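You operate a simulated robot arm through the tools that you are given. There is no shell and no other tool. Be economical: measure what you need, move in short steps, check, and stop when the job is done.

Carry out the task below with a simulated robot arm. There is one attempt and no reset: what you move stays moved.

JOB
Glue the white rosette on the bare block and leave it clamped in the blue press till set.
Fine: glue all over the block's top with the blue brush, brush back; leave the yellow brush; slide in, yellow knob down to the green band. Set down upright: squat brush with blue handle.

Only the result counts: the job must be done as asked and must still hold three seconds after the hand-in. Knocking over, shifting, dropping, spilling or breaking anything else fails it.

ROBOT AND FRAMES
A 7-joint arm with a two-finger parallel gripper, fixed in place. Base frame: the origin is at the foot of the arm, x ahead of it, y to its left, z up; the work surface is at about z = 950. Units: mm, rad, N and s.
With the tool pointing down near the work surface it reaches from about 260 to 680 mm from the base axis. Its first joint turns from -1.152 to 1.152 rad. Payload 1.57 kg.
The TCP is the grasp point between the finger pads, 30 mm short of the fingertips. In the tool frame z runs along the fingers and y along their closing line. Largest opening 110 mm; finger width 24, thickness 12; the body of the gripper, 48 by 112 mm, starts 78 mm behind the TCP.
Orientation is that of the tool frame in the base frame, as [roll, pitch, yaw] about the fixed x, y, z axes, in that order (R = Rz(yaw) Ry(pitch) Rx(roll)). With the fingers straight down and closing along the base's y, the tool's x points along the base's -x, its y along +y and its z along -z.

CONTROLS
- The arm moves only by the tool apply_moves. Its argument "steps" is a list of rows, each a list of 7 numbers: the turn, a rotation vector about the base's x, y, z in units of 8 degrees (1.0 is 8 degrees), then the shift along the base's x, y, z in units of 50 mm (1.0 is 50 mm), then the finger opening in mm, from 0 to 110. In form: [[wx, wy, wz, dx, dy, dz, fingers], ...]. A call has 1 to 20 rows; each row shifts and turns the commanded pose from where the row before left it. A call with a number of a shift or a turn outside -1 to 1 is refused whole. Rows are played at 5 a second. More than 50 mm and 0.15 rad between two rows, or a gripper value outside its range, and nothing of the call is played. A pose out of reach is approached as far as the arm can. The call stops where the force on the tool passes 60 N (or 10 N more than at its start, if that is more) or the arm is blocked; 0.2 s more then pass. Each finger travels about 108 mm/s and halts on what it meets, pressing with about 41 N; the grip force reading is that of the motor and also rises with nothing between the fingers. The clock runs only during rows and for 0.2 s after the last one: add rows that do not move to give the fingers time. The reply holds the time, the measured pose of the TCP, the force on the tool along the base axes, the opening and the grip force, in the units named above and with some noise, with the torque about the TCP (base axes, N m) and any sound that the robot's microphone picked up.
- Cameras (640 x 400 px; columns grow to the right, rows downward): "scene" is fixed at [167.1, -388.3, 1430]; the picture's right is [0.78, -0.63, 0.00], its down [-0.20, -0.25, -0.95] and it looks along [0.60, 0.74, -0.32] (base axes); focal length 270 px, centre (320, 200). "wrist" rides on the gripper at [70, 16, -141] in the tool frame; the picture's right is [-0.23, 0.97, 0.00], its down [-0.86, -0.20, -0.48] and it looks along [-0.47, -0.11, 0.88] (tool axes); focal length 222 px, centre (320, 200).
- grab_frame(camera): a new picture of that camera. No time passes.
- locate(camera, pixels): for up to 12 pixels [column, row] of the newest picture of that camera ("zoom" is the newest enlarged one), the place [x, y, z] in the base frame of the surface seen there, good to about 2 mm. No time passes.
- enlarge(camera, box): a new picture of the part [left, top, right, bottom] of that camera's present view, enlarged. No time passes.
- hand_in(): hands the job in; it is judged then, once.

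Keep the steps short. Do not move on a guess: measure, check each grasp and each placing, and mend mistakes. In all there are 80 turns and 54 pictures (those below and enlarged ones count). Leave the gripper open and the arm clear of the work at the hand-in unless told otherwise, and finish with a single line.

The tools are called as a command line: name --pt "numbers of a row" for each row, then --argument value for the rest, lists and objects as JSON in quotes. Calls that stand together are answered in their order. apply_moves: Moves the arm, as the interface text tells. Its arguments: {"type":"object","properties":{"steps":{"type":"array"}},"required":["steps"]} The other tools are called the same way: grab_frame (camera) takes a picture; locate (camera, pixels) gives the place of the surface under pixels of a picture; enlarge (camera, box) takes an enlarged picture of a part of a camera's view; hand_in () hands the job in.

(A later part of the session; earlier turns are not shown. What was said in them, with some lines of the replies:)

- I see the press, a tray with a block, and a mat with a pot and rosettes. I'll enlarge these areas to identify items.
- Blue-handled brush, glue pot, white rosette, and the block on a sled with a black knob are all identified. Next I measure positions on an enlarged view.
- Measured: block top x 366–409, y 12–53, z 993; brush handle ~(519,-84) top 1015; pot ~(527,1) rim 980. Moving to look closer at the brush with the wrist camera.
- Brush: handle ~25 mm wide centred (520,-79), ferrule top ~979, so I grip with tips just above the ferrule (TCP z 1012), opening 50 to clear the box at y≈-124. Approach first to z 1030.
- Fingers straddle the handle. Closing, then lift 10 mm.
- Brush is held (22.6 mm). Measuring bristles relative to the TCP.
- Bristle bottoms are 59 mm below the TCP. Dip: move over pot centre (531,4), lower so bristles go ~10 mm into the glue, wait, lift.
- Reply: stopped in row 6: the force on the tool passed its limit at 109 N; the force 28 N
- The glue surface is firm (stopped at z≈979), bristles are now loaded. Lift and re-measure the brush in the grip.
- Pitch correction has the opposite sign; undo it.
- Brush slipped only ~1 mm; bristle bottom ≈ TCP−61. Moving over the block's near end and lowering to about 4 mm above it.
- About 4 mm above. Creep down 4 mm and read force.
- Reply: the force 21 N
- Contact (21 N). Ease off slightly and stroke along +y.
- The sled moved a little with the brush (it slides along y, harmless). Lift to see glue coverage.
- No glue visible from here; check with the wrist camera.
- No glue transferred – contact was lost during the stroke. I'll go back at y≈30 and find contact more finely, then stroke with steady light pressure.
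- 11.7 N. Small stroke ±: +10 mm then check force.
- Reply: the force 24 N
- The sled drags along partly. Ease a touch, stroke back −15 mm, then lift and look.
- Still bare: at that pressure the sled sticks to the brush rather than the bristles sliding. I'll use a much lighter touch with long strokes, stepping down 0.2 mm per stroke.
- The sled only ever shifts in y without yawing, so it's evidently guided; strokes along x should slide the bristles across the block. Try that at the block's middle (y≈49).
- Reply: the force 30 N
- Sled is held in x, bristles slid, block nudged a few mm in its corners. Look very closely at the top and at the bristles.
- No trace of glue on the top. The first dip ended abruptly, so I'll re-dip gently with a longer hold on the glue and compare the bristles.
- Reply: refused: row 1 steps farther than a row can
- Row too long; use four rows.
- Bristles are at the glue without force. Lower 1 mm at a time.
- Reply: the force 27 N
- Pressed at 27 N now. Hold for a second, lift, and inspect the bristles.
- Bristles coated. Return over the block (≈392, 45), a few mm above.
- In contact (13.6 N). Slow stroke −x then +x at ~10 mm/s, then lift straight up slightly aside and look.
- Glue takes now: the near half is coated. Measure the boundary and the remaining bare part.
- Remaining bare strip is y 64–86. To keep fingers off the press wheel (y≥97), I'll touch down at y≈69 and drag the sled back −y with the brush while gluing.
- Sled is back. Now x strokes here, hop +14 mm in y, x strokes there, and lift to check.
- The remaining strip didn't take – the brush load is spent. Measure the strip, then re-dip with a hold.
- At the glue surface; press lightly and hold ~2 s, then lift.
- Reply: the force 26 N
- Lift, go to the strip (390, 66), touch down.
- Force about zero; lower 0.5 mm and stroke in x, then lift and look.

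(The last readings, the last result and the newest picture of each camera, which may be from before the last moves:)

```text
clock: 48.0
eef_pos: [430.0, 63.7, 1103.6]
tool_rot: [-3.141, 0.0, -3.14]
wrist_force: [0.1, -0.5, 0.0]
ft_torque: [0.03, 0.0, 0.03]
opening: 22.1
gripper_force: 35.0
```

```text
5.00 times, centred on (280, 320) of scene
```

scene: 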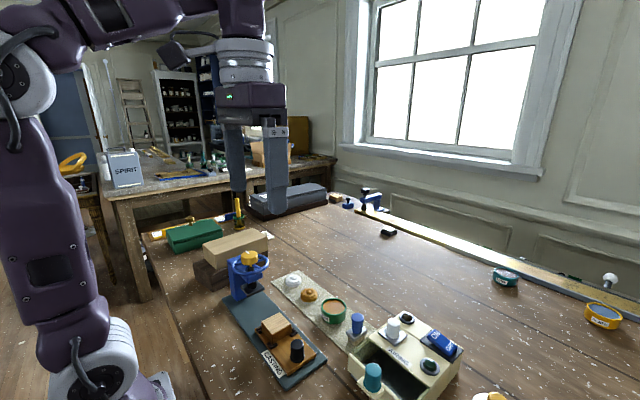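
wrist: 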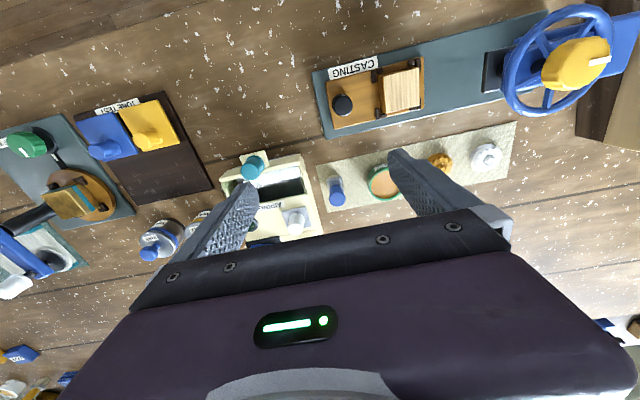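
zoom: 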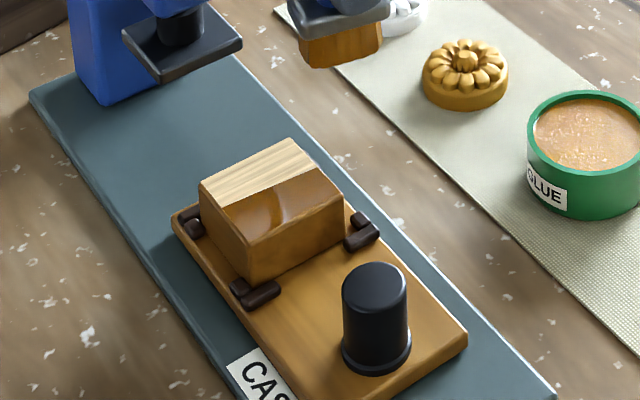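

That half still shows bare. Possibly it needs more stroking; go back with several longer strokes at moderate pressure.

apply_moves --pt "0 0 0 -1.0 0 0 10" --pt "0 0 0 0 0 -0.6 10" --pt "0 0 0 0 0 -0.37 10" --pt "0 0 0 0 0 -0.035 10" --pt "0 0 0 0.1 0 0 10" --pt "0 0 0 0.1 0 0 10" --pt "0 0 0 0.1 0 0 10" --pt "0 0 0 0.1 0 0 10" --pt "0 0 0 -0.1 0 0 10" --pt "0 0 0 -0.1 0 0 10" --pt "0 0 0 -0.1 0 0 10" --pt "0 0 0 -0.1 0 0 10" --pt "0 0 0 0.1 0 0 10" --pt "0 0 0 0.1 0 0 10" --pt "0 0 0 0.1 0 0 10" --pt "0 0 0 0.1 0 0 10" --pt "0 0 0 0 0 0.4 10" --pt "0 0 0 0 0 0.6 10" --pt "0 0 0 0.6 0 0 10" --pt "0 0 0 0 0 0 10"

enlarge --camera "scene" --box '[240, 280, 320, 360]'

```text
clock: 52.2
eef_pos: [429.3, 63.9, 1104.5]
tool_rot: [-3.141, -0.002, -3.139]
wrist_force: [0.7, 0.5, -0.5]
ft_torque: [0.0, -0.01, 0.01]
opening: 22.0
gripper_force: 34.8
```

```text
5.00 times, centred on (280, 320) of scene
```

zoom: 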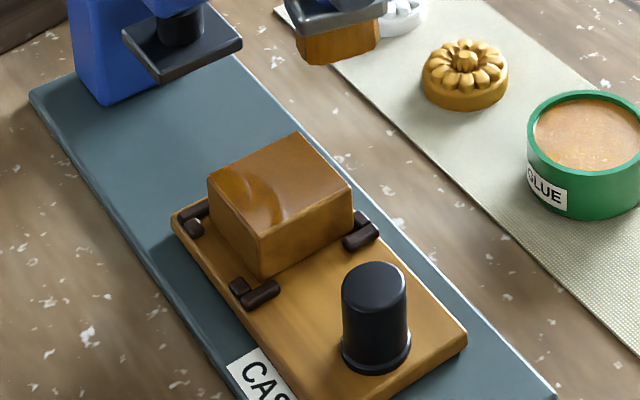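

The whole top is now coated. Return the brush to its spot (520,−79), stopping just above the mat.

apply_moves --pt "0 0 0 0.36 -0.58 0 10" --pt "0 0 0 0.36 -0.58 0 10" --pt "0 0 0 0.36 -0.58 0 10" --pt "0 0 0 0.36 -0.58 0 10" --pt "0 0 0 0.36 -0.58 0 10" --pt "0 0 0 0 0 0 10" --pt "0 0 0 0 0 -0.8 10" --pt "0 0 0 0 0 -0.8 10" --pt "0 0 0 0 0 -0.12 10" --pt "0 0 0 0 0 0 10"

enlarge --camera "scene" --box '[310, 260, 400, 350]'

```text
clock: 54.4
eef_pos: [517.7, -80.8, 1017.6]
tool_rot: [3.142, 0.001, -3.141]
wrist_force: [0.2, 0.1, -1.1]
ft_torque: [0.02, 0.02, 0.02]
opening: 21.9
gripper_force: 35.1
```

```text
4.44 times, centred on (355, 305) of scene
```

zoom: 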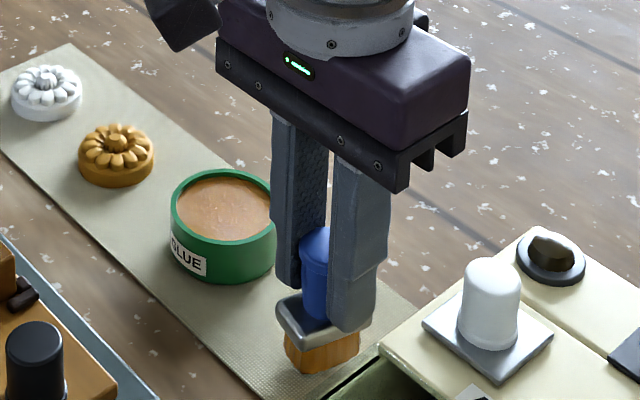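

Creep down until light contact.

apply_moves --pt "0 0 0 0 0 -0.04 10" --pt "0 0 0 0 0 -0.02 10" --pt "0 0 0 0 0 -0.01 10" --pt "0 0 0 0 0 0 10"

```text
clock: 55.4
eef_pos: [518.5, -79.7, 1014.7]
tool_rot: [-3.141, 0.0, -3.14]
wrist_force: [-1.1, -0.7, -0.4]
ft_torque: [-0.01, -0.01, 0.02]
opening: 22.1
gripper_force: 35.3
```

apply_moves --pt "0 0 0 0 0 -0.01 10" --pt "0 0 0 0 0 -0.01 10" --pt "0 0 0 0 0 0 10"

```text
clock: 56.2
eef_pos: [519.1, -79.4, 1013.1]
tool_rot: [3.141, 0.001, -3.141]
wrist_force: [-0.3, 0.2, -1.4]
ft_torque: [-0.02, -0.03, -0.03]
opening: 22.2
gripper_force: 35.1
```

apply_moves --pt "0 0 0 0 0 -0.01 10" --pt "0 0 0 0 0 -0.01 10" --pt "0 0 0 0 0 0 10"

```text
clock: 57.0
eef_pos: [517.5, -78.1, 1012.1]
tool_rot: [-3.141, -0.001, -3.141]
wrist_force: [0.3, 0.0, -1.5]
ft_torque: [0.03, -0.01, 0.01]
opening: 22.3
gripper_force: 35.1
```

apply_moves --pt "0 0 0 0 0 -0.01 10" --pt "0 0 0 0 0 0 10" --pt "0 0 0 0 0 -0.01 10" --pt "0 0 0 0 0 0 10"

enlarge --camera "scene" --box '[330, 290, 400, 350]'

```text
clock: 58.0
eef_pos: [518.8, -78.3, 1010.7]
tool_rot: [-3.141, 0.001, -3.14]
wrist_force: [-2.8, 2.3, 7.0]
ft_torque: [0.09, 0.1, 0.02]
opening: 22.2
gripper_force: 35.0
```

```text
6.67 times, centred on (365, 320) of scene
```

zoom: 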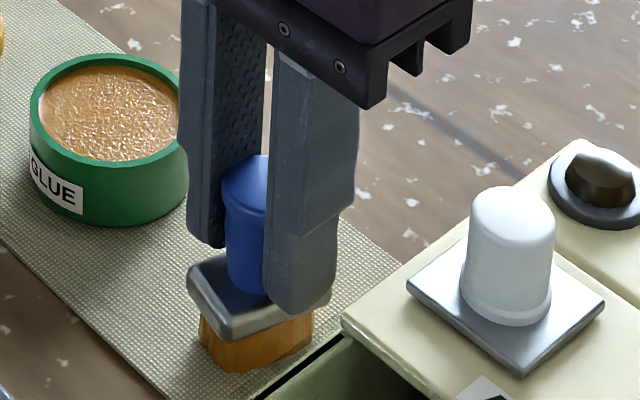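

Bristles on the mat (7 N). Release to 50 mm and rise straight up.

apply_moves --pt "0 0 0 0 0 0 30" --pt "0 0 0 0 0 0 50" --pt "0 0 0 0 0 0 50" --pt "0 0 0 0 0 0.5 50" --pt "0 0 0 0 0 0.9 50" --pt "0 0 0 0 0 0.9 50" --pt "0 0 0 -0.8 0.4 0 50" --pt "0 0 0 -0.8 0.4 0 50" --pt "0 0 0 0 0 0 50"

enlarge --camera "scene" --box '[270, 260, 400, 350]'

```text
clock: 60.0
eef_pos: [436.9, -41.7, 1129.3]
tool_rot: [3.14, 0.0, -3.141]
wrist_force: [-0.3, 0.0, -0.3]
ft_torque: [-0.02, 0.01, 0.02]
opening: 50.0
gripper_force: 0.1
```

```text
4.44 times, centred on (335, 305) of scene
```

zoom: 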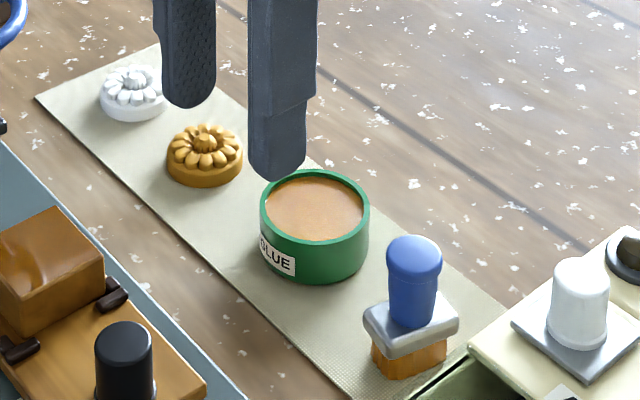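

Brush stands upright. Measure the white rosette (at zoom (132,90)) and block.

locate --camera "zoom" --pixels '[[100, 100], [164, 102], [132, 82], [132, 118], [132, 105], [118, 75], [148, 72], [20, 115], [206, 140], [45, 210], [104, 255], [65, 290]]'

apply_moves --pt "0 0 0 0 0.9 0 70" --pt "0 0 0 0 0.9 0 70" --pt "0 0 0 0 0.9 0 70" --pt "0 0 0 0 0.9 0 70" --pt "0 0 0 0 0.4 0 70" --pt "0 0 0 0 0 0 70"

grab_frame --camera "wrist"

```text
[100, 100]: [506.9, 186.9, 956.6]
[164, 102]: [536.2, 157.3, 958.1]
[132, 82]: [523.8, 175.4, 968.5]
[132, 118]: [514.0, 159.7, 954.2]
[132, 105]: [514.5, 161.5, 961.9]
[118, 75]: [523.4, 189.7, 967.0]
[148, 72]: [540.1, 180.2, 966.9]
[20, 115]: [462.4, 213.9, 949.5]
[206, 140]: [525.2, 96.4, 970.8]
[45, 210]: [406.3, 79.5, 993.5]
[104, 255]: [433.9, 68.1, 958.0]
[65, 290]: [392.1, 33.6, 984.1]
```

```text
clock: 61.4
eef_pos: [440.1, 158.9, 1124.7]
tool_rot: [3.141, 0.0, -3.139]
wrist_force: [0.0, -0.4, 0.7]
ft_torque: [0.02, 0.02, 0.0]
opening: 69.9
gripper_force: 0.1
```

```text
15 pictures are left
```

wrist: 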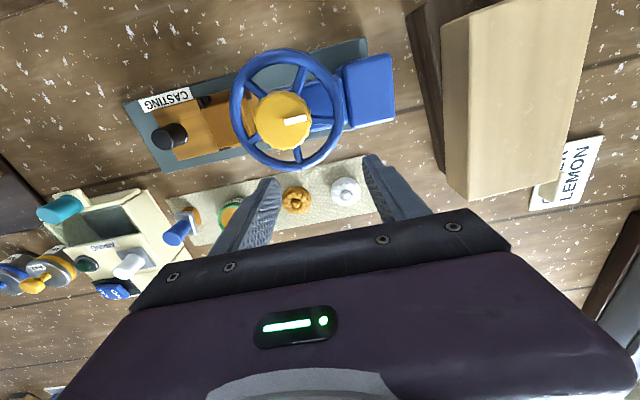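

Only 15 pictures left, so I'll be sparing. Measure the rosette in this wrist frame (no picture needed), as well as wheel and knob.

locate --camera "wrist" --pixels '[[346, 187], [332, 192], [360, 190], [346, 178], [346, 199], [282, 118], [255, 118], [310, 118], [236, 105], [340, 110], [287, 165], [283, 55]]'

locate --camera "wrist" --pixels '[[297, 120], [285, 122], [304, 119], [282, 92], [280, 148], [200, 100], [168, 136], [340, 195], [352, 195], [297, 198], [250, 135], [345, 130]]'

```text
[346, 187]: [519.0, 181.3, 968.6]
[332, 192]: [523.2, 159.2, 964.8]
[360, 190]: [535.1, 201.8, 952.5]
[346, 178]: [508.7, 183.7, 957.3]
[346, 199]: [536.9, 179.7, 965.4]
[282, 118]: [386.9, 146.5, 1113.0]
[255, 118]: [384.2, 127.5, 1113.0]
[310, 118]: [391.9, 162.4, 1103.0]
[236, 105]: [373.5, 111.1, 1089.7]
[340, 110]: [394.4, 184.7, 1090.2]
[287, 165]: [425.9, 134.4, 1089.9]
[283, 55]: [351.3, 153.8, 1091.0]
```

```text
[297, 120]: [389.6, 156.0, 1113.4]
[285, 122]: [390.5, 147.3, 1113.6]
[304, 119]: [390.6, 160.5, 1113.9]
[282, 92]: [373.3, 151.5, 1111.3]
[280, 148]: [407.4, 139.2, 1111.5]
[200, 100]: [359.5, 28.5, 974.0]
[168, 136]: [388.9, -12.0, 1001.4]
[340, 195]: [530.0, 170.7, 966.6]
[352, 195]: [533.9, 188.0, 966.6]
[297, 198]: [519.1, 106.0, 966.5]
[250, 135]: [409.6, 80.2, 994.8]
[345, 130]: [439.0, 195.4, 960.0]
```

Rosette centre ≈(523.5,174.5), base 952.5, top 969; press knob centre ≈(389,145). Lower around the rosette with 60 mm opening.

apply_moves --pt "0 0 0 0.83 0.135 0 60" --pt "0 0 0 0.84 0.135 0 60" --pt "0 0 0 0 0 -0.9 60" --pt "0 0 0 0 0 -0.9 60" --pt "0 0 0 0 0 -0.8 60" --pt "0 0 0 0 0 -0.2 60" --pt "0 0 0 0 0 0 60"

enlarge --camera "scene" --box '[260, 230, 340, 310]'

```text
clock: 63.0
eef_pos: [522.1, 173.9, 986.7]
tool_rot: [-3.141, 0.001, -3.14]
wrist_force: [0.3, 0.0, -0.1]
ft_torque: [0.0, -0.01, 0.01]
opening: 60.1
gripper_force: 0.0
```

```text
5.00 times, centred on (300, 270) of scene
```

zoom: 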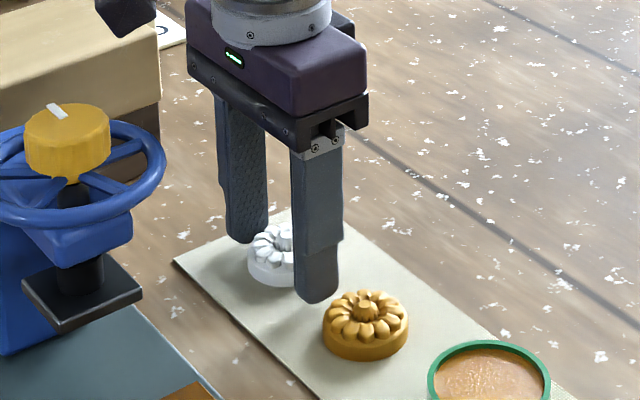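

Rosette is between the fingers. Lower 1.5 mm, close, lift.

apply_moves --pt "0 0 0 0 0 -0.03 60" --pt "0 0 0 0 0 0 40" --pt "0 0 0 0 0 0 20" --pt "0 0 0 0 0 0 20" --pt "0 0 0 0 0 0.2 20" --pt "0 0 0 0 0 0.8 20" --pt "0 0 0 0 0 1.0 20" --pt "0 0 0 0 0 0 20"

grab_frame --camera "wrist"

```text
clock: 64.8
eef_pos: [522.1, 176.3, 1083.6]
tool_rot: [-3.141, 0.0, -3.139]
wrist_force: [-0.2, -1.0, 0.6]
ft_torque: [0.01, -0.01, -0.05]
opening: 44.1
gripper_force: 41.3
```

```text
13 pictures are left
```

wrist: 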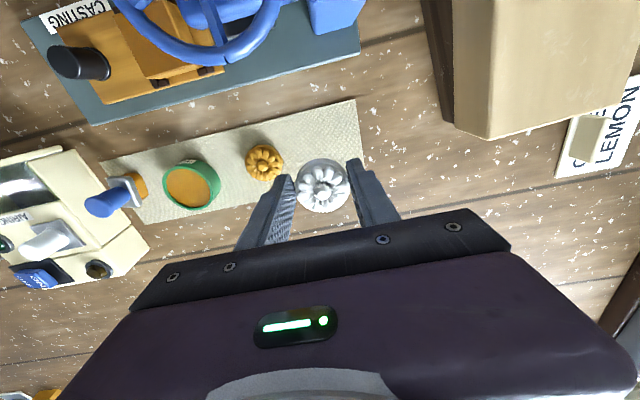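

Held (44 mm wide). Measure the rosette offset in the grip and the block's corners.

locate --camera "wrist" --pixels '[[323, 184], [323, 162], [323, 205], [302, 188], [344, 186], [310, 205], [310, 165], [337, 165], [337, 205]]'

locate --camera "scene" --pixels '[[283, 312], [292, 309], [298, 313], [301, 307], [308, 316], [294, 331], [286, 315], [304, 312]]'

```text
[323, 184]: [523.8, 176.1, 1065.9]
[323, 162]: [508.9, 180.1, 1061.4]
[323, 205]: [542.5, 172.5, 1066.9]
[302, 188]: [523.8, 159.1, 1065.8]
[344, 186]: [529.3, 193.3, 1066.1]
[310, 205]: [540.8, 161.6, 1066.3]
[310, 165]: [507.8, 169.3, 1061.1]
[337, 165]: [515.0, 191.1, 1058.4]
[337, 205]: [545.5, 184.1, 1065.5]
```

```text
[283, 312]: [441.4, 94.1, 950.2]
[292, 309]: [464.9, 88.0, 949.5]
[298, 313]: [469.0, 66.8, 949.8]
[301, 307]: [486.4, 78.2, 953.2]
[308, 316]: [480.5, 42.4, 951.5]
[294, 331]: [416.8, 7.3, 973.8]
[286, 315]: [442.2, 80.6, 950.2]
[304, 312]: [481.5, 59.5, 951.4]
```

enlarge --camera "scene" --box '[240, 280, 320, 360]'

locate --camera "zoom" --pixels '[[211, 184], [299, 137], [350, 190], [261, 233], [182, 225], [345, 290], [372, 277], [466, 335], [180, 70], [220, 40], [158, 75], [180, 90]]'

```text
5.00 times, centred on (280, 320) of scene
```

zoom: 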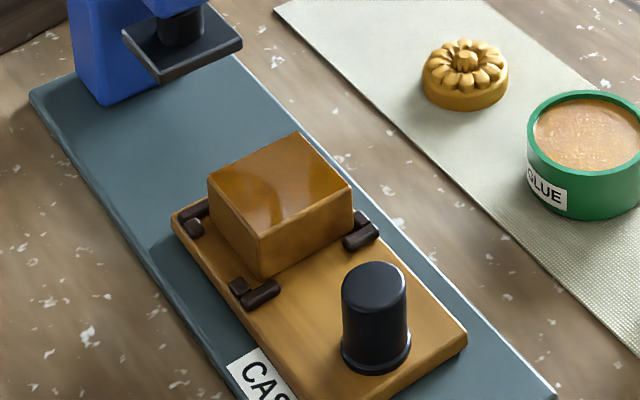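

```text
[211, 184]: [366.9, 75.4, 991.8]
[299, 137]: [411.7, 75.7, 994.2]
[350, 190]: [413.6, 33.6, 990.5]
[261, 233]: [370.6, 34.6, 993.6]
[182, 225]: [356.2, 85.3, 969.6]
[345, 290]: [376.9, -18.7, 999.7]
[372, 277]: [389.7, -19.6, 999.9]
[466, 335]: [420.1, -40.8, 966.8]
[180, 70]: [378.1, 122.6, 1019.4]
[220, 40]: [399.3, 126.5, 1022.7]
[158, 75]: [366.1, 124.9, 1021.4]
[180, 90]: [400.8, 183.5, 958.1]
```

Block centre (390.5,55), glue intact. Carry the rosette: first −y clear of the press, then −x over the block, and lower to a few mm above.

apply_moves --pt "0 0 0 0 -0.8 0 20" --pt "0 0 0 0 -0.8 0 20" --pt "0 0 0 0 -0.8 0 20" --pt "0 0 0 -0.9 0 0 20" --pt "0 0 0 -0.9 0 0 20" --pt "0 0 0 -0.9 0 0 20" --pt "0 0 0 0 0 0 20" --pt "0 0 0 0 0 -0.6 20" --pt "0 0 0 0 0 -0.5 20" --pt "0 0 0 0 0 0 20"

enlarge --camera "scene" --box '[240, 280, 320, 360]'

```text
clock: 67.0
eef_pos: [388.7, 54.4, 1030.3]
tool_rot: [-3.141, -0.001, -3.139]
wrist_force: [-0.4, 0.4, -0.9]
ft_torque: [0.01, -0.01, 0.0]
opening: 44.4
gripper_force: 41.0
```

```text
5.00 times, centred on (280, 320) of scene
```

zoom: 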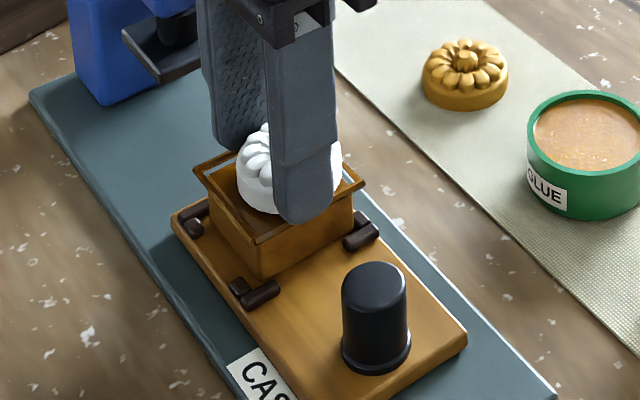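

locate --camera "zoom" --pixels '[[238, 190], [257, 208], [197, 172], [364, 184], [255, 240], [255, 225], [225, 185], [330, 195], [260, 270], [255, 140], [340, 155], [262, 180]]'

```text
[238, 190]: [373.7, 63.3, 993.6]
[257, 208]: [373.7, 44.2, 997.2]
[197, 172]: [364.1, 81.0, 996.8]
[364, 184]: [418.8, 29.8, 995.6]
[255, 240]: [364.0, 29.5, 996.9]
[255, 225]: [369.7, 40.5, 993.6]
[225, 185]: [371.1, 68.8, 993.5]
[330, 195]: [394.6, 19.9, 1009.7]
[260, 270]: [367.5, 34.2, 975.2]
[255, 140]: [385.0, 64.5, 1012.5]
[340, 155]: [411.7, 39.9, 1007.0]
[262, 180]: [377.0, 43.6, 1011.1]
```

A glue bead frame (centre 391,55) appears around the top and the rosette is centred in it within ~2 mm. Creep down to contact.

apply_moves --pt "0 0 0 0 0 -0.03 20" --pt "0 0 0 0 0 -0.02 20" --pt "0 0 0 0 0 -0.02 20" --pt "0 0 0 0 0 0 20"

```text
clock: 68.0
eef_pos: [387.9, 52.9, 1028.3]
tool_rot: [-3.141, 0.0, -3.139]
wrist_force: [-0.9, -1.0, 12.6]
ft_torque: [-0.08, 0.0, -0.02]
opening: 44.4
gripper_force: 40.6
```

Contact, 12.6 N. Release and rise straight up.

apply_moves --pt "0 0 0 0 0 0 50" --pt "0 0 0 0 0 0 60" --pt "0 0 0 0 0 0 60" --pt "0 0 0 0 0 0.3 60" --pt "0 0 0 0 0 0.8 60" --pt "0 0 0 0 0 0.9 60" --pt "0 0 0 0.2 -0.8 0 60" --pt "0 0 0 0 0 0 60"

enlarge --camera "scene" --box '[230, 265, 320, 355]'

```text
clock: 69.8
eef_pos: [396.3, 14.5, 1127.0]
tool_rot: [-3.14, -0.002, -3.14]
wrist_force: [-0.3, -0.9, 0.0]
ft_torque: [-0.02, 0.01, -0.01]
opening: 60.0
gripper_force: 0.0
```

```text
4.44 times, centred on (275, 310) of scene
```

zoom: 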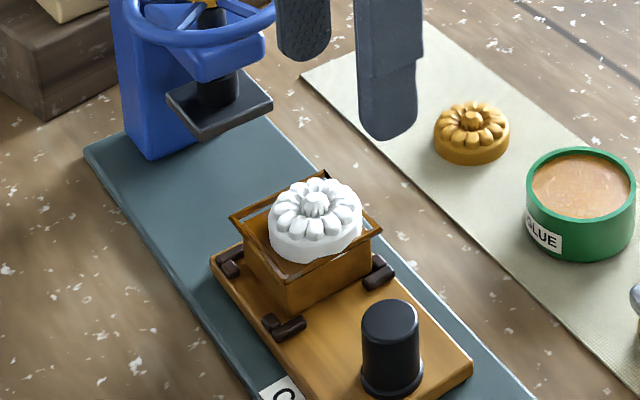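

locate --camera "zoom" --pixels '[[316, 203], [270, 235], [361, 230], [310, 260], [296, 195], [340, 185], [232, 218], [325, 174], [379, 231], [292, 277], [390, 315], [378, 335]]'

locate --camera "zoom" --pixels '[[221, 137], [168, 97], [272, 104], [221, 125], [240, 75], [218, 100], [390, 380], [365, 395], [470, 370], [213, 262], [297, 240], [340, 240]]'

```text
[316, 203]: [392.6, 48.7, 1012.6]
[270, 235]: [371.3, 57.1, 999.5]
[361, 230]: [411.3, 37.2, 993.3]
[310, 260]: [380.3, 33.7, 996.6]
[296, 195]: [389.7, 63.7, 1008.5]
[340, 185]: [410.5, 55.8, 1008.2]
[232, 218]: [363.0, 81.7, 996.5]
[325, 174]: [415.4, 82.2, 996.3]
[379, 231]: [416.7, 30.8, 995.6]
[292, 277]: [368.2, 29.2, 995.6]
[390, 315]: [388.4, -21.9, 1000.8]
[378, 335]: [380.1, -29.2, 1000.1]
```

```text
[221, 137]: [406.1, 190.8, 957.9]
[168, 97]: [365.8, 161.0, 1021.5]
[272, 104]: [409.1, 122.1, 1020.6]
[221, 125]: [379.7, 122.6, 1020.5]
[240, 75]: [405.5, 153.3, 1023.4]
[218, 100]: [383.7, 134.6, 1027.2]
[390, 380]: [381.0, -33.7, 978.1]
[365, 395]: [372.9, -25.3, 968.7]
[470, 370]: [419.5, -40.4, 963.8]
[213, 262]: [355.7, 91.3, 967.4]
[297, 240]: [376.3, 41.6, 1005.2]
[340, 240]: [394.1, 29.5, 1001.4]
```

The rosette seems offset ~5 mm toward −y relative to the block. Check from above with the wrist camera.

enlarge --camera "wrist" --box '[296, 90, 406, 180]'

```text
4.44 times, centred on (351, 135) of wrist
```

zoom: 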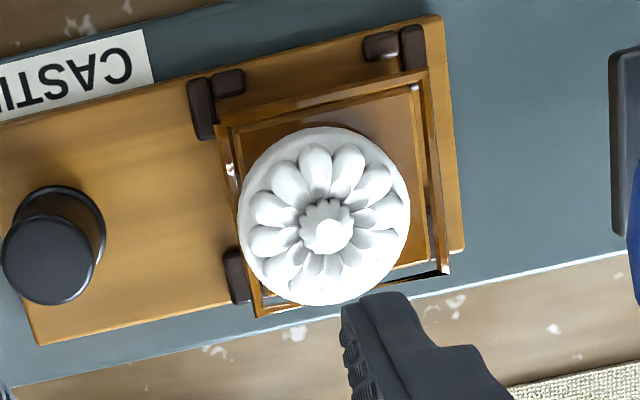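

locate --camera "zoom" --pixels '[[325, 235], [238, 215], [411, 220], [320, 127], [330, 305], [235, 120], [415, 95], [430, 262], [268, 300], [218, 125], [427, 70], [258, 316]]'

locate --camera "zoom" --pixels '[[245, 170], [290, 135], [380, 145], [405, 180], [400, 260], [370, 292], [285, 297], [248, 255], [440, 275], [55, 260], [95, 250], [440, 20]]'

```text
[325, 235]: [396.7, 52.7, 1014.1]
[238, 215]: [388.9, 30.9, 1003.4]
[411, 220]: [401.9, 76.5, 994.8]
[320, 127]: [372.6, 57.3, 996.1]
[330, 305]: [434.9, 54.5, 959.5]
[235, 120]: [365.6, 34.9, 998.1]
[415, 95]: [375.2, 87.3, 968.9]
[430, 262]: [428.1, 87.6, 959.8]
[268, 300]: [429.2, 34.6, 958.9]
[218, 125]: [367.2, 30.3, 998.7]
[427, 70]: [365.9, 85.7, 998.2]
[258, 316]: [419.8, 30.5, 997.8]
```

```text
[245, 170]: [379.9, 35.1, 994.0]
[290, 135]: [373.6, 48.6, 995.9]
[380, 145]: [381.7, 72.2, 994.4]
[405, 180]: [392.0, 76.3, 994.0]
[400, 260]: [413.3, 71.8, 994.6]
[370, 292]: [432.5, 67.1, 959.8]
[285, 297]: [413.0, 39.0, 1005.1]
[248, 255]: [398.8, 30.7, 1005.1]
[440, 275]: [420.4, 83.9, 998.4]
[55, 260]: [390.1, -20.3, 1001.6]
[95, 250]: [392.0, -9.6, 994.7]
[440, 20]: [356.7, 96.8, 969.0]
```

From above: rosette centre ≈(395.5,52.5), block centre ≈(393,57.5). Re-grasp to recentre: descend around it with 54 mm opening, close.

apply_moves --pt "0 0 0 -0.1 0.76 0 54" --pt "0 0 0 0 0 0 54" --pt "0 0 0 0 0 -0.9 54" --pt "0 0 0 0 0 -0.8 54" --pt "0 0 0 0 0 -0.24 54" --pt "0 0 0 0 0 0 54" --pt "0 0 0 0 0 0 30" --pt "0 0 0 0 0 0 20" --pt "0 0 0 0 0 0 20"

```text
clock: 71.8
eef_pos: [391.7, 51.5, 1030.7]
tool_rot: [-3.141, 0.001, -3.14]
wrist_force: [0.6, -0.3, -0.2]
ft_torque: [0.0, 0.0, -0.01]
opening: 44.3
gripper_force: 40.9
```

Gripped. Lift 3 mm, shift +5 y, −2.5 x, lower to contact.

apply_moves --pt "0 0 0 0 0 0.06 20" --pt "0 0 0 0 0 0 20" --pt "0 0 0 -0.05 0.1 0 20" --pt "0 0 0 0 0 0 20" --pt "0 0 0 0 0 -0.04 20" --pt "0 0 0 0 0 -0.02 20" --pt "0 0 0 0 0 -0.01 20" --pt "0 0 0 0 0 0 20"

```text
clock: 73.6
eef_pos: [390.9, 55.8, 1029.7]
tool_rot: [3.142, 0.003, -3.139]
wrist_force: [2.6, -0.7, 22.5]
ft_torque: [-0.05, -0.26, -0.04]
opening: 44.5
gripper_force: 40.9
```

Contact 22 N. Ease 0.5 mm, release, lift and view from above again.

apply_moves --pt "0 0 0 0 0 0.01 20" --pt "0 0 0 0 0 0 50" --pt "0 0 0 0 0 0 54" --pt "0 0 0 0 0 0 54" --pt "0 0 0 0 0 0.3 54" --pt "0 0 0 0 0 0.8 54" --pt "0 0 0 0 0 0.84 54" --pt "0 0 0 0.1 -0.86 0 54" --pt "0 0 0 0 0 0 54"

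enlarge --camera "wrist" --box '[296, 90, 406, 180]'

locate --camera "zoom" --pixels '[[325, 235], [218, 125], [427, 70], [258, 316], [440, 275], [250, 215], [260, 215], [430, 220], [420, 220], [330, 120], [330, 130]]'

```text
clock: 75.6
eef_pos: [395.2, 11.8, 1127.2]
tool_rot: [3.141, 0.002, -3.141]
wrist_force: [0.0, -0.3, 0.4]
ft_torque: [0.01, 0.0, -0.01]
opening: 53.9
gripper_force: 0.0
```

```text
4.44 times, centred on (351, 135) of wrist
```

zoom: 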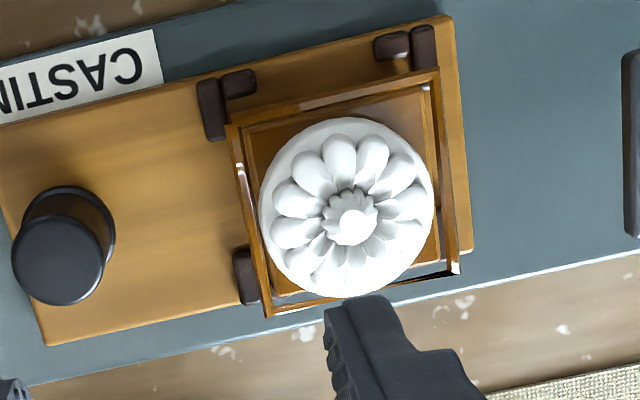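

```text
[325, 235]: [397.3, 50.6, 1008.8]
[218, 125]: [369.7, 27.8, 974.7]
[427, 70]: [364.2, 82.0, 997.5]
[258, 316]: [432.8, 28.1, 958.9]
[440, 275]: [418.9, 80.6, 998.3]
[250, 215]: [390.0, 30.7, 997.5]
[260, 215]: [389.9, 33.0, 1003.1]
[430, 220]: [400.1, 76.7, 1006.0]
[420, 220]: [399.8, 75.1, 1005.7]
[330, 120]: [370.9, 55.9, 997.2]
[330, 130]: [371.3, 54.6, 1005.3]
```

Now centred within ~1.5 mm. Next, turn the gripper 90° so its narrow side faces the press, to pull the sled's black knob (389,−20) in along +y.

apply_moves --pt "0 0 0.9375 0 -0.06 0 60" --pt "0 0 0.9375 0 -0.06 0 60" --pt "0 0 0.9375 0 -0.06 0 60" --pt "0 0 0.9375 0 -0.06 0 60" --pt "0 0 0.9375 0 -0.06 0 60" --pt "0 0 0.9375 0 -0.06 0 60" --pt "0 0 0.9375 0 -0.06 0 60" --pt "0 0 0.9375 0 -0.06 0 60" --pt "0 0 0.9375 0 -0.06 0 60" --pt "0 0 0.9375 0 -0.06 0 60" --pt "0 0 0.9375 0 -0.02 0 60" --pt "0 0 0.9375 0 0 0 60" --pt "0 0 0 0 0 0 60"

```text
clock: 78.4
eef_pos: [394.4, -17.3, 1126.6]
tool_rot: [-3.141, -0.001, -1.568]
wrist_force: [-0.2, -0.1, -0.8]
ft_torque: [-0.01, 0.0, 0.02]
opening: 59.8
gripper_force: 0.0
```

Rotation done. Descend around the black knob and close.

apply_moves --pt "0 0 0 -0.14 -0.07 0 60" --pt "0 0 0 0 0 -0.9 60" --pt "0 0 0 0 0 -0.9 60" --pt "0 0 0 0 0 -0.5 60" --pt "0 0 0 0 0 0 60" --pt "0 0 0 0 0 0 40" --pt "0 0 0 0 0 0 10" --pt "0 0 0 0 0 0 10" --pt "0 0 0 0 0 0 10"

enlarge --camera "scene" --box '[220, 240, 330, 360]'

```text
clock: 80.4
eef_pos: [389.6, -19.6, 1010.1]
tool_rot: [-3.139, 0.0, -1.569]
wrist_force: [20.4, -0.1, -11.1]
ft_torque: [0.12, -0.09, 0.01]
opening: 25.0
gripper_force: 36.9
```

```text
3.33 times, centred on (275, 300) of scene
```

zoom: 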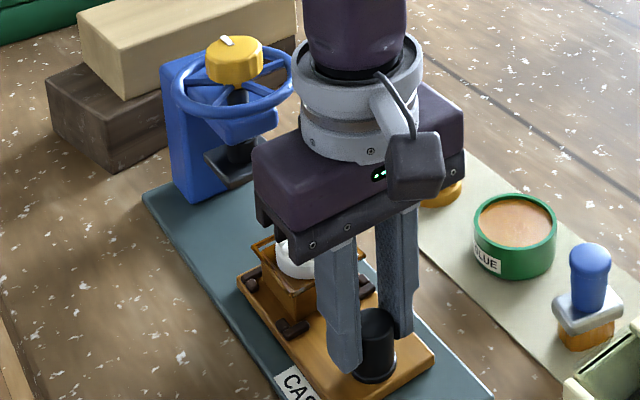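

Knob held, with some side load; relax x by 1 mm and slide +y 60 mm in small steps.

apply_moves --pt "0 0 0 0.02 0 0.01 10" --pt "0 0 0 0 0.1 0 10" --pt "0 0 0 0 0.1 0 10" --pt "0 0 0 0 0.2 0 10" --pt "0 0 0 0 0.2 0 10" --pt "0 0 0 0 0.2 0 10" --pt "0 0 0 0 0.2 0 10" --pt "0 0 0 0 0.2 0 10" --pt "0 0 0 0 0 0 10"

```text
clock: 82.4
eef_pos: [389.7, 40.2, 1009.9]
tool_rot: [3.139, -0.001, -1.569]
wrist_force: [2.4, 0.2, -29.2]
ft_torque: [-0.03, -0.46, 0.0]
opening: 25.5
gripper_force: 36.5
```

A downward pull of 29 N; lower the command 2 mm to relieve, then slide 15 mm more and look.

apply_moves --pt "0 0 0 0 0 -0.04 10" --pt "0 0 0 0 0.1 0 10" --pt "0 0 0 0 0.1 0 10" --pt "0 0 0 0 0.1 0 10" --pt "0 0 0 0 0 0 10"

enlarge --camera "scene" --box '[210, 240, 310, 340]'

locate --camera "zoom" --pixels '[[200, 195], [130, 190], [160, 218], [150, 240], [165, 250], [210, 235], [120, 150]]'

```text
clock: 83.6
eef_pos: [388.9, 55.1, 1010.1]
tool_rot: [-3.139, -0.001, -1.57]
wrist_force: [12.6, -0.4, 31.2]
ft_torque: [-0.07, 0.05, 0.02]
opening: 25.3
gripper_force: 37.0
```

```text
4.00 times, centred on (260, 290) of scene
```

zoom: 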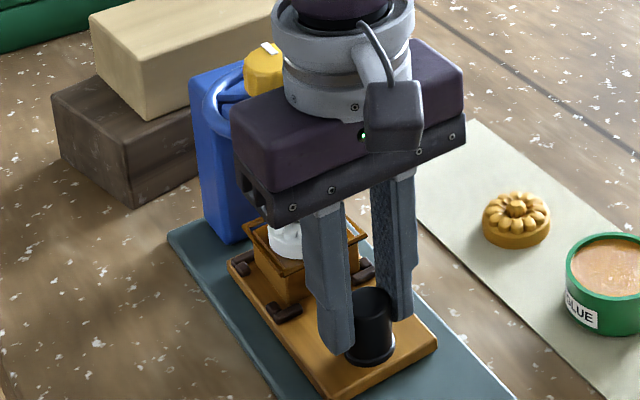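

```text
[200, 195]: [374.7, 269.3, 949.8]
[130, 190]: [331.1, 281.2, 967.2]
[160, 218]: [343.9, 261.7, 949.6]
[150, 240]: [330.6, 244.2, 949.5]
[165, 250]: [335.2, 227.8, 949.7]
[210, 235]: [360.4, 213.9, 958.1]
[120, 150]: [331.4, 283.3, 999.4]
```

z preload swung; raise 1 mm and slide 10 mm further, watching the y force.

apply_moves --pt "0 0 0 0.01 0 0.02 10" --pt "0 0 0 0 0.1 0 10" --pt "0 0 0 0 0.1 0 10" --pt "0 0 0 0 0 0 10"

```text
clock: 84.6
eef_pos: [389.3, 63.0, 1009.5]
tool_rot: [-3.14, 0.001, -1.569]
wrist_force: [33.1, 0.8, -20.4]
ft_torque: [-0.53, -0.25, 0.05]
opening: 25.4
gripper_force: 37.0
```

apply_moves --pt "0 0 0 0.02 0 -0.01 10" --pt "0 0 0 0 0.06 0 10" --pt "0 0 0 0 0.04 0 10" --pt "0 0 0 0 0 0 10"

```text
clock: 85.6
eef_pos: [389.5, 67.6, 1009.8]
tool_rot: [3.141, -0.003, -1.571]
wrist_force: [10.3, -15.6, 3.5]
ft_torque: [-0.83, -0.66, -0.02]
opening: 25.4
gripper_force: 36.7
```

Fy −15.6: probably at the stop. Push 1 mm more to confirm.

apply_moves --pt "0 0 0 0 0.02 0 10" --pt "0 0 0 0 0 0 10"

```text
clock: 86.2
eef_pos: [389.3, 68.7, 1008.7]
tool_rot: [3.141, -0.001, -1.571]
wrist_force: [8.4, -26.0, 13.0]
ft_torque: [-0.89, -0.64, 0.0]
opening: 25.0
gripper_force: 36.4
```

It's against the stop (≈+89 mm → block centre y≈145, the press axis). Release, rise straight up, back off −y, and check.

apply_moves --pt "0 0 0 0 -0.03 0 10" --pt "0 0 0 0 0 0 45" --pt "0 0 0 0 0 0 50" --pt "0 0 0 0 0 0 50" --pt "0 0 0 0 0 0.5 50" --pt "0 0 0 0 0 0.9 50" --pt "0 0 0 0 0 0.9 50" --pt "0 0 0 0 0 0.9 50" --pt "0 0 0 0 -0.9 0 50" --pt "0 0 0 0 -0.5 0 50" --pt "0 0 0 0 0 0 50"

enlarge --camera "scene" --box '[220, 240, 300, 320]'

locate --camera "zoom" --pixels '[[230, 105], [200, 150], [235, 205], [260, 175], [235, 250], [270, 250], [230, 230], [300, 240], [230, 300], [300, 300]]'

```text
clock: 88.6
eef_pos: [390.4, -1.3, 1171.1]
tool_rot: [-3.141, -0.001, -1.569]
wrist_force: [0.5, 0.0, 0.0]
ft_torque: [0.01, 0.0, 0.03]
opening: 50.1
gripper_force: 0.0
```

```text
5.00 times, centred on (260, 280) of scene
```

zoom: 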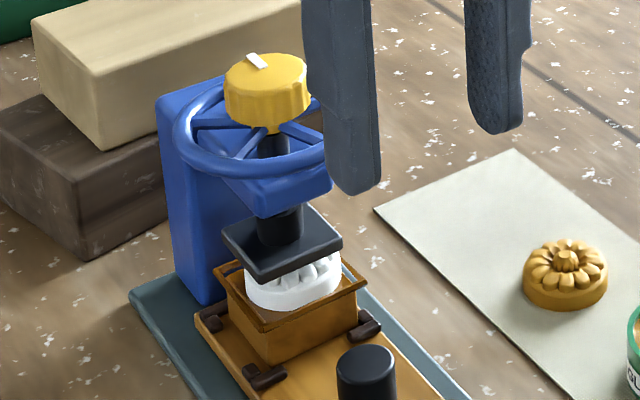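

```text
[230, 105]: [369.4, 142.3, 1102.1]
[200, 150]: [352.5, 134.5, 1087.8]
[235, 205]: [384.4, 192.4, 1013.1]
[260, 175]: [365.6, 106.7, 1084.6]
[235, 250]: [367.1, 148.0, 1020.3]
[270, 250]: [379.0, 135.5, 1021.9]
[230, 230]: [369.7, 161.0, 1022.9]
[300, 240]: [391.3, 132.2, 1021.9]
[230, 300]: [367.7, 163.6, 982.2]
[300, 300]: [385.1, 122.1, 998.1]
```

Rosette sits under the platen. Now move over the yellow knob (390,145), lower with fingers around it (tips just above the wheel at 1099).

apply_moves --pt "0 0 0 -0.01 0.97 0 65" --pt "0 0 0 -0.01 0.97 0 65" --pt "0 0 0 -0.01 0.97 0 65" --pt "0 0 0 0 0 0 65" --pt "0 0 0 0 0 -0.5 65" --pt "0 0 0 0 0 -0.34 65" --pt "0 0 0 0 0 0 65" --pt "0 0 0 0 0 0 40" --pt "0 0 0 0 0 0 20" --pt "0 0 0 0 0 0 20"

locate --camera "scene" --pixels '[[262, 300]]'

```text
clock: 90.8
eef_pos: [390.1, 145.8, 1127.3]
tool_rot: [-3.138, -0.002, -1.57]
wrist_force: [21.5, 1.0, -6.1]
ft_torque: [0.12, -0.3, 0.02]
opening: 36.9
gripper_force: 43.1
```

```text
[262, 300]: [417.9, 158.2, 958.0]
```

Knob gripped (37 mm). Relieve x by 1 mm and turn clockwise (−z) ~36°, reading torque.

apply_moves --pt "0 0 0 0.02 0 0 20" --pt "0 0 -0.9 0 0 0 20" --pt "0 0 -0.9 0 0 0 20" --pt "0 0 -0.9 0 0 0 20" --pt "0 0 -0.9 0 0 0 20" --pt "0 0 -0.9 0 0 0 20" --pt "0 0 0 0 0 0 20"

enlarge --camera "scene" --box '[220, 240, 300, 320]'

```text
clock: 92.4
eef_pos: [390.9, 145.5, 1126.3]
tool_rot: [-3.141, 0.001, -2.2]
wrist_force: [13.0, 15.0, -9.5]
ft_torque: [0.76, -0.9, -0.02]
opening: 36.9
gripper_force: 43.4
```

```text
5.00 times, centred on (260, 280) of scene
```

zoom: 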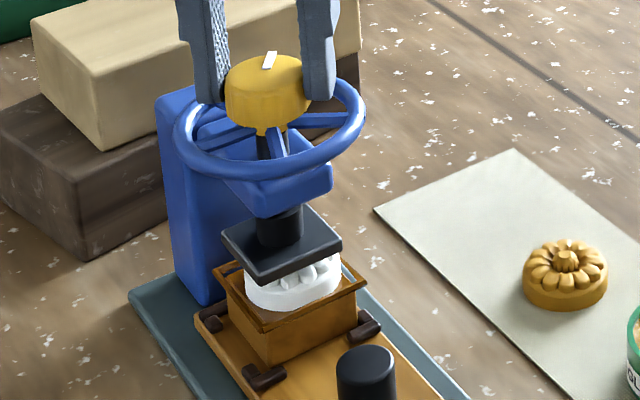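

It turns and the platen moved down ~1 mm. Continue 58° more, following down and watching torque.

apply_moves --pt "0 0 0 0.01 0.014 -0.02 20" --pt "0 0 -0.9 0 0 -0.004 20" --pt "0 0 -0.9 0 0 -0.004 20" --pt "0 0 -0.9 0 0 -0.004 20" --pt "0 0 -0.9 0 0 -0.004 20" --pt "0 0 -0.9 0 0 -0.004 20" --pt "0 0 -0.9 0 0 -0.004 20" --pt "0 0 -0.9 0 0 -0.004 20" --pt "0 0 -0.9 0 0 -0.004 20" --pt "0 0 0 0 0 0 20"

```text
clock: 94.6
eef_pos: [390.8, 145.0, 1126.3]
tool_rot: [3.141, 0.003, 3.08]
wrist_force: [15.9, 19.5, -10.3]
ft_torque: [0.13, -0.6, -0.03]
opening: 36.9
gripper_force: 43.0
```

apply_moves --pt "0 0 0 0.014 0.016 0 20" --pt "0 0 -0.9 0 0 -0.004 20" --pt "0 0 -0.9 0 0 -0.004 20" --pt "0 0 -0.9 0 0 -0.004 20" --pt "0 0 -0.9 0 0 -0.004 20" --pt "0 0 -0.9 0 0 -0.004 20" --pt "0 0 -0.9 0 0 -0.004 20" --pt "0 0 -0.9 0 0 -0.004 20" --pt "0 0 -0.9 0 0 -0.004 20" --pt "0 0 0 0 0 0 20"

locate --camera "scene" --pixels '[[268, 290], [262, 288]]'

```text
clock: 96.8
eef_pos: [390.3, 144.0, 1124.4]
tool_rot: [-3.137, 0.001, 2.071]
wrist_force: [-2.9, -27.9, -21.3]
ft_torque: [-0.74, -0.35, 0.06]
opening: 36.8
gripper_force: 43.1
```

```text
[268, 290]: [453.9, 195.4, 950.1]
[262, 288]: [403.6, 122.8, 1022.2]
```

Total ≈150° turned; Fz pull −21 N. Look at the platen gap and the spindle.

enlarge --camera "scene" --box '[230, 240, 290, 315]'

locate --camera "zoom" --pixels '[[300, 245], [330, 275], [310, 258], [260, 250], [350, 262], [310, 90], [300, 60]]'

```text
5.33 times, centred on (260, 278) of scene
```

zoom: 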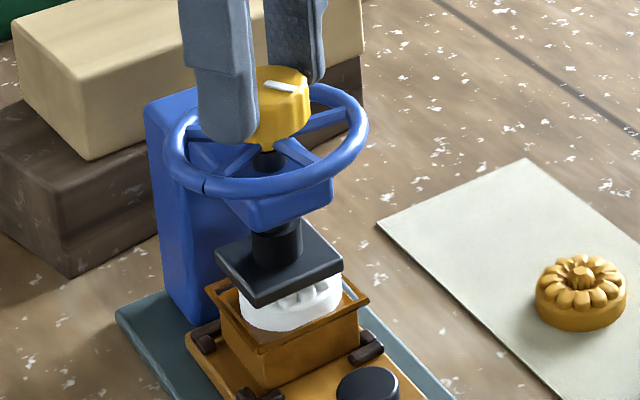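

```text
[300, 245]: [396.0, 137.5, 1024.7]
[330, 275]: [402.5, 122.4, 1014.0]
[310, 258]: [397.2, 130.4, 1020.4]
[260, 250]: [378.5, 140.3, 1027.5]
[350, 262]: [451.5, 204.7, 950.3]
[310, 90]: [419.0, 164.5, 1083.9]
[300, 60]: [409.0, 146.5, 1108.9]
```

The screw lowers ~4 mm/rev; ~1–2 mm gap is left. Relieve the forces and keep turning ~58°.

apply_moves --pt "0 0 0 0 -0.02 -0.02 20" --pt "0 0 -0.9 0 0 -0.002 20" --pt "0 0 -0.9 0 0 -0.002 20" --pt "0 0 -0.9 0 0 -0.002 20" --pt "0 0 -0.9 0 0 -0.002 20" --pt "0 0 -0.9 0 0 -0.002 20" --pt "0 0 -0.9 0 0 -0.002 20" --pt "0 0 -0.9 0 0 -0.002 20" --pt "0 0 -0.9 0 0 -0.002 20" --pt "0 0 0 0 0 0 20"

```text
clock: 99.0
eef_pos: [389.3, 145.4, 1121.7]
tool_rot: [-3.138, 0.001, 1.068]
wrist_force: [-22.0, -0.1, -26.6]
ft_torque: [-0.34, 0.33, 0.04]
opening: 37.0
gripper_force: 43.4
```

apply_moves --pt "0 0 0 -0.016 0 -0.03 20" --pt "0 0 -0.9 0 0 -0.002 20" --pt "0 0 -0.9 0 0 -0.002 20" --pt "0 0 -0.9 0 0 -0.002 20" --pt "0 0 -0.9 0 0 -0.002 20" --pt "0 0 0 0 0 0 20"

```text
clock: 100.4
eef_pos: [388.9, 144.2, 1120.0]
tool_rot: [-3.134, 0.003, 0.568]
wrist_force: [-36.9, 21.1, 15.4]
ft_torque: [0.34, 0.82, 0.02]
opening: 36.8
gripper_force: 43.4
out of reach, approached as far as the arm can: row 5
5 turns are left
```

Nearly out of turns, so I batch: release, lift, rewind 160°, re-grip, and picture.

apply_moves --pt "0 0 0 0 0 0 60" --pt "0 0 0 0 0 0 65" --pt "0 0 0 0 0 0 65" --pt "0 0 0 0 0 0.7 65" --pt "0 0 1 0 0 0 65" --pt "0 0 1 0 0 0 65" --pt "0 0 1 0 0 0 65" --pt "0 0 1 0 0 0 65" --pt "0 0 1 0 0 0 65" --pt "0 0 1 0 0 0 65" --pt "0 0 1 0 0 0 65" --pt "0 0 1 0 0 0 65" --pt "0 0 1 0 0 0 65" --pt "0 0 1 0 0 0 65" --pt "0 0 1 0 0 0 65" --pt "0 0 1 0 0 0 65" --pt "0 0 1 0 0 0 65" --pt "0 0 1 0 0 0 65" --pt "0 0 1 0 0 0 65" --pt "0 0 1 0 0 0 65"

enlarge --camera "scene" --box '[230, 240, 290, 315]'

apply_moves --pt "0 0 1 0 0 0 65" --pt "0 0 1 0 0 0 65" --pt "0 0 1 0 0 0 65" --pt "0 0 1 0 0 0 65" --pt "0 0 0 0 0 -0.64 65" --pt "0 0 0 0 0 0 65" --pt "0 0 0 0 0 0 40" --pt "0 0 0 0 0 0 20" --pt "0 0 0 0 0 0 20"

locate --camera "zoom" --pixels '[[310, 258], [260, 260], [330, 275], [300, 60], [275, 90], [270, 165], [275, 240]]'

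```text
clock: 104.6
eef_pos: [399.5, 139.1, 1152.6]
tool_rot: [-3.14, 0.001, 2.801]
wrist_force: [0.0, 0.1, -1.2]
ft_torque: [0.03, 0.01, 0.0]
opening: 65.0
gripper_force: 0.1
out of reach, approached as far as the arm can: row 4
```

```text
5.33 times, centred on (260, 278) of scene
```

zoom: 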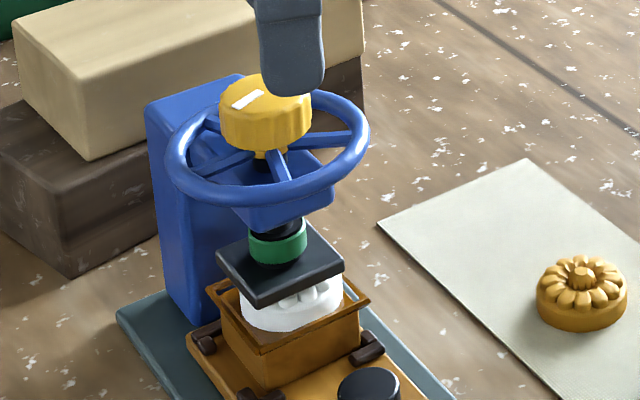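

```text
clock: 106.6
eef_pos: [398.0, 142.4, 1123.2]
tool_rot: [3.138, -0.001, -2.923]
wrist_force: [-12.7, 25.0, -2.6]
ft_torque: [0.57, 0.16, -0.12]
opening: 44.0
gripper_force: 14.2
```

```text
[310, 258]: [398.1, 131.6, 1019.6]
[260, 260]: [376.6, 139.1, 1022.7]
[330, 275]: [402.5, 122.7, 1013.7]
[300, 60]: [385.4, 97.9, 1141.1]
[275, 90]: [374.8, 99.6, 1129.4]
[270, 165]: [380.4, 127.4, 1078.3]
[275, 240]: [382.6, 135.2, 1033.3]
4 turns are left
```

The collar on the spindle now shows green: the press is in the band, so no more turning. Release, lift away, and verify.

apply_moves --pt "0 0 0 0 0 0 55" --pt "0 0 0 0 0 0 65" --pt "0 0 0 0 0 0 65" --pt "0 0 0 0 0 0.4 65" --pt "0 0 0 0 0 0.6 65" --pt "0 0 0 0 0 0.6 65" --pt "0 0 0 0 -0.9 0 65" --pt "0 0 0 0 -0.9 0 65" --pt "0 0 0 0 -0.9 0 65" --pt "0 0 0 0 -0.5 0 65" --pt "0 0 0 0 0 0 65"

enlarge --camera "scene" --box '[225, 240, 385, 360]'

locate --camera "zoom" --pixels '[[95, 55], [100, 165]]'

```text
clock: 109.0
eef_pos: [396.0, -21.3, 1202.8]
tool_rot: [3.141, -0.002, -2.923]
wrist_force: [0.2, 0.9, -0.3]
ft_torque: [-0.02, 0.0, -0.02]
opening: 65.3
gripper_force: 0.0
```

```text
3.33 times, centred on (305, 300) of scene
```

zoom: 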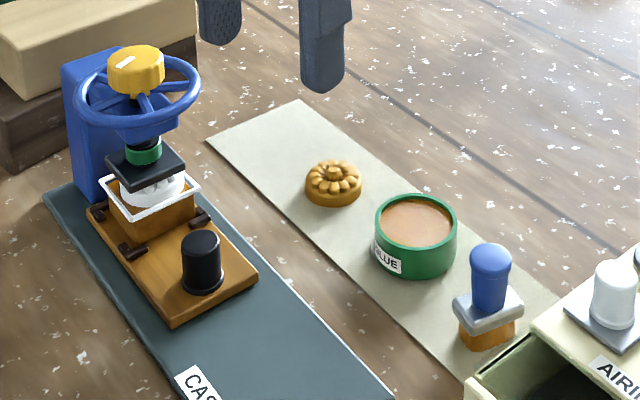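

```text
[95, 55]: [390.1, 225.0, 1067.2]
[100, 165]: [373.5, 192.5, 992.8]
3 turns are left
```

The collar is green, the glue bead has turned white (set) and the rosette is clamped. The brush is upright on its mat and the arm is clear, so I'm handing in.

hand_in

```text
The job is handed in.
```

The white rosette is glued on the block and clamped in the blue press at the green band, with the blue brush set back upright and the yellow brush untouched; the job is handed in, result not yet known.
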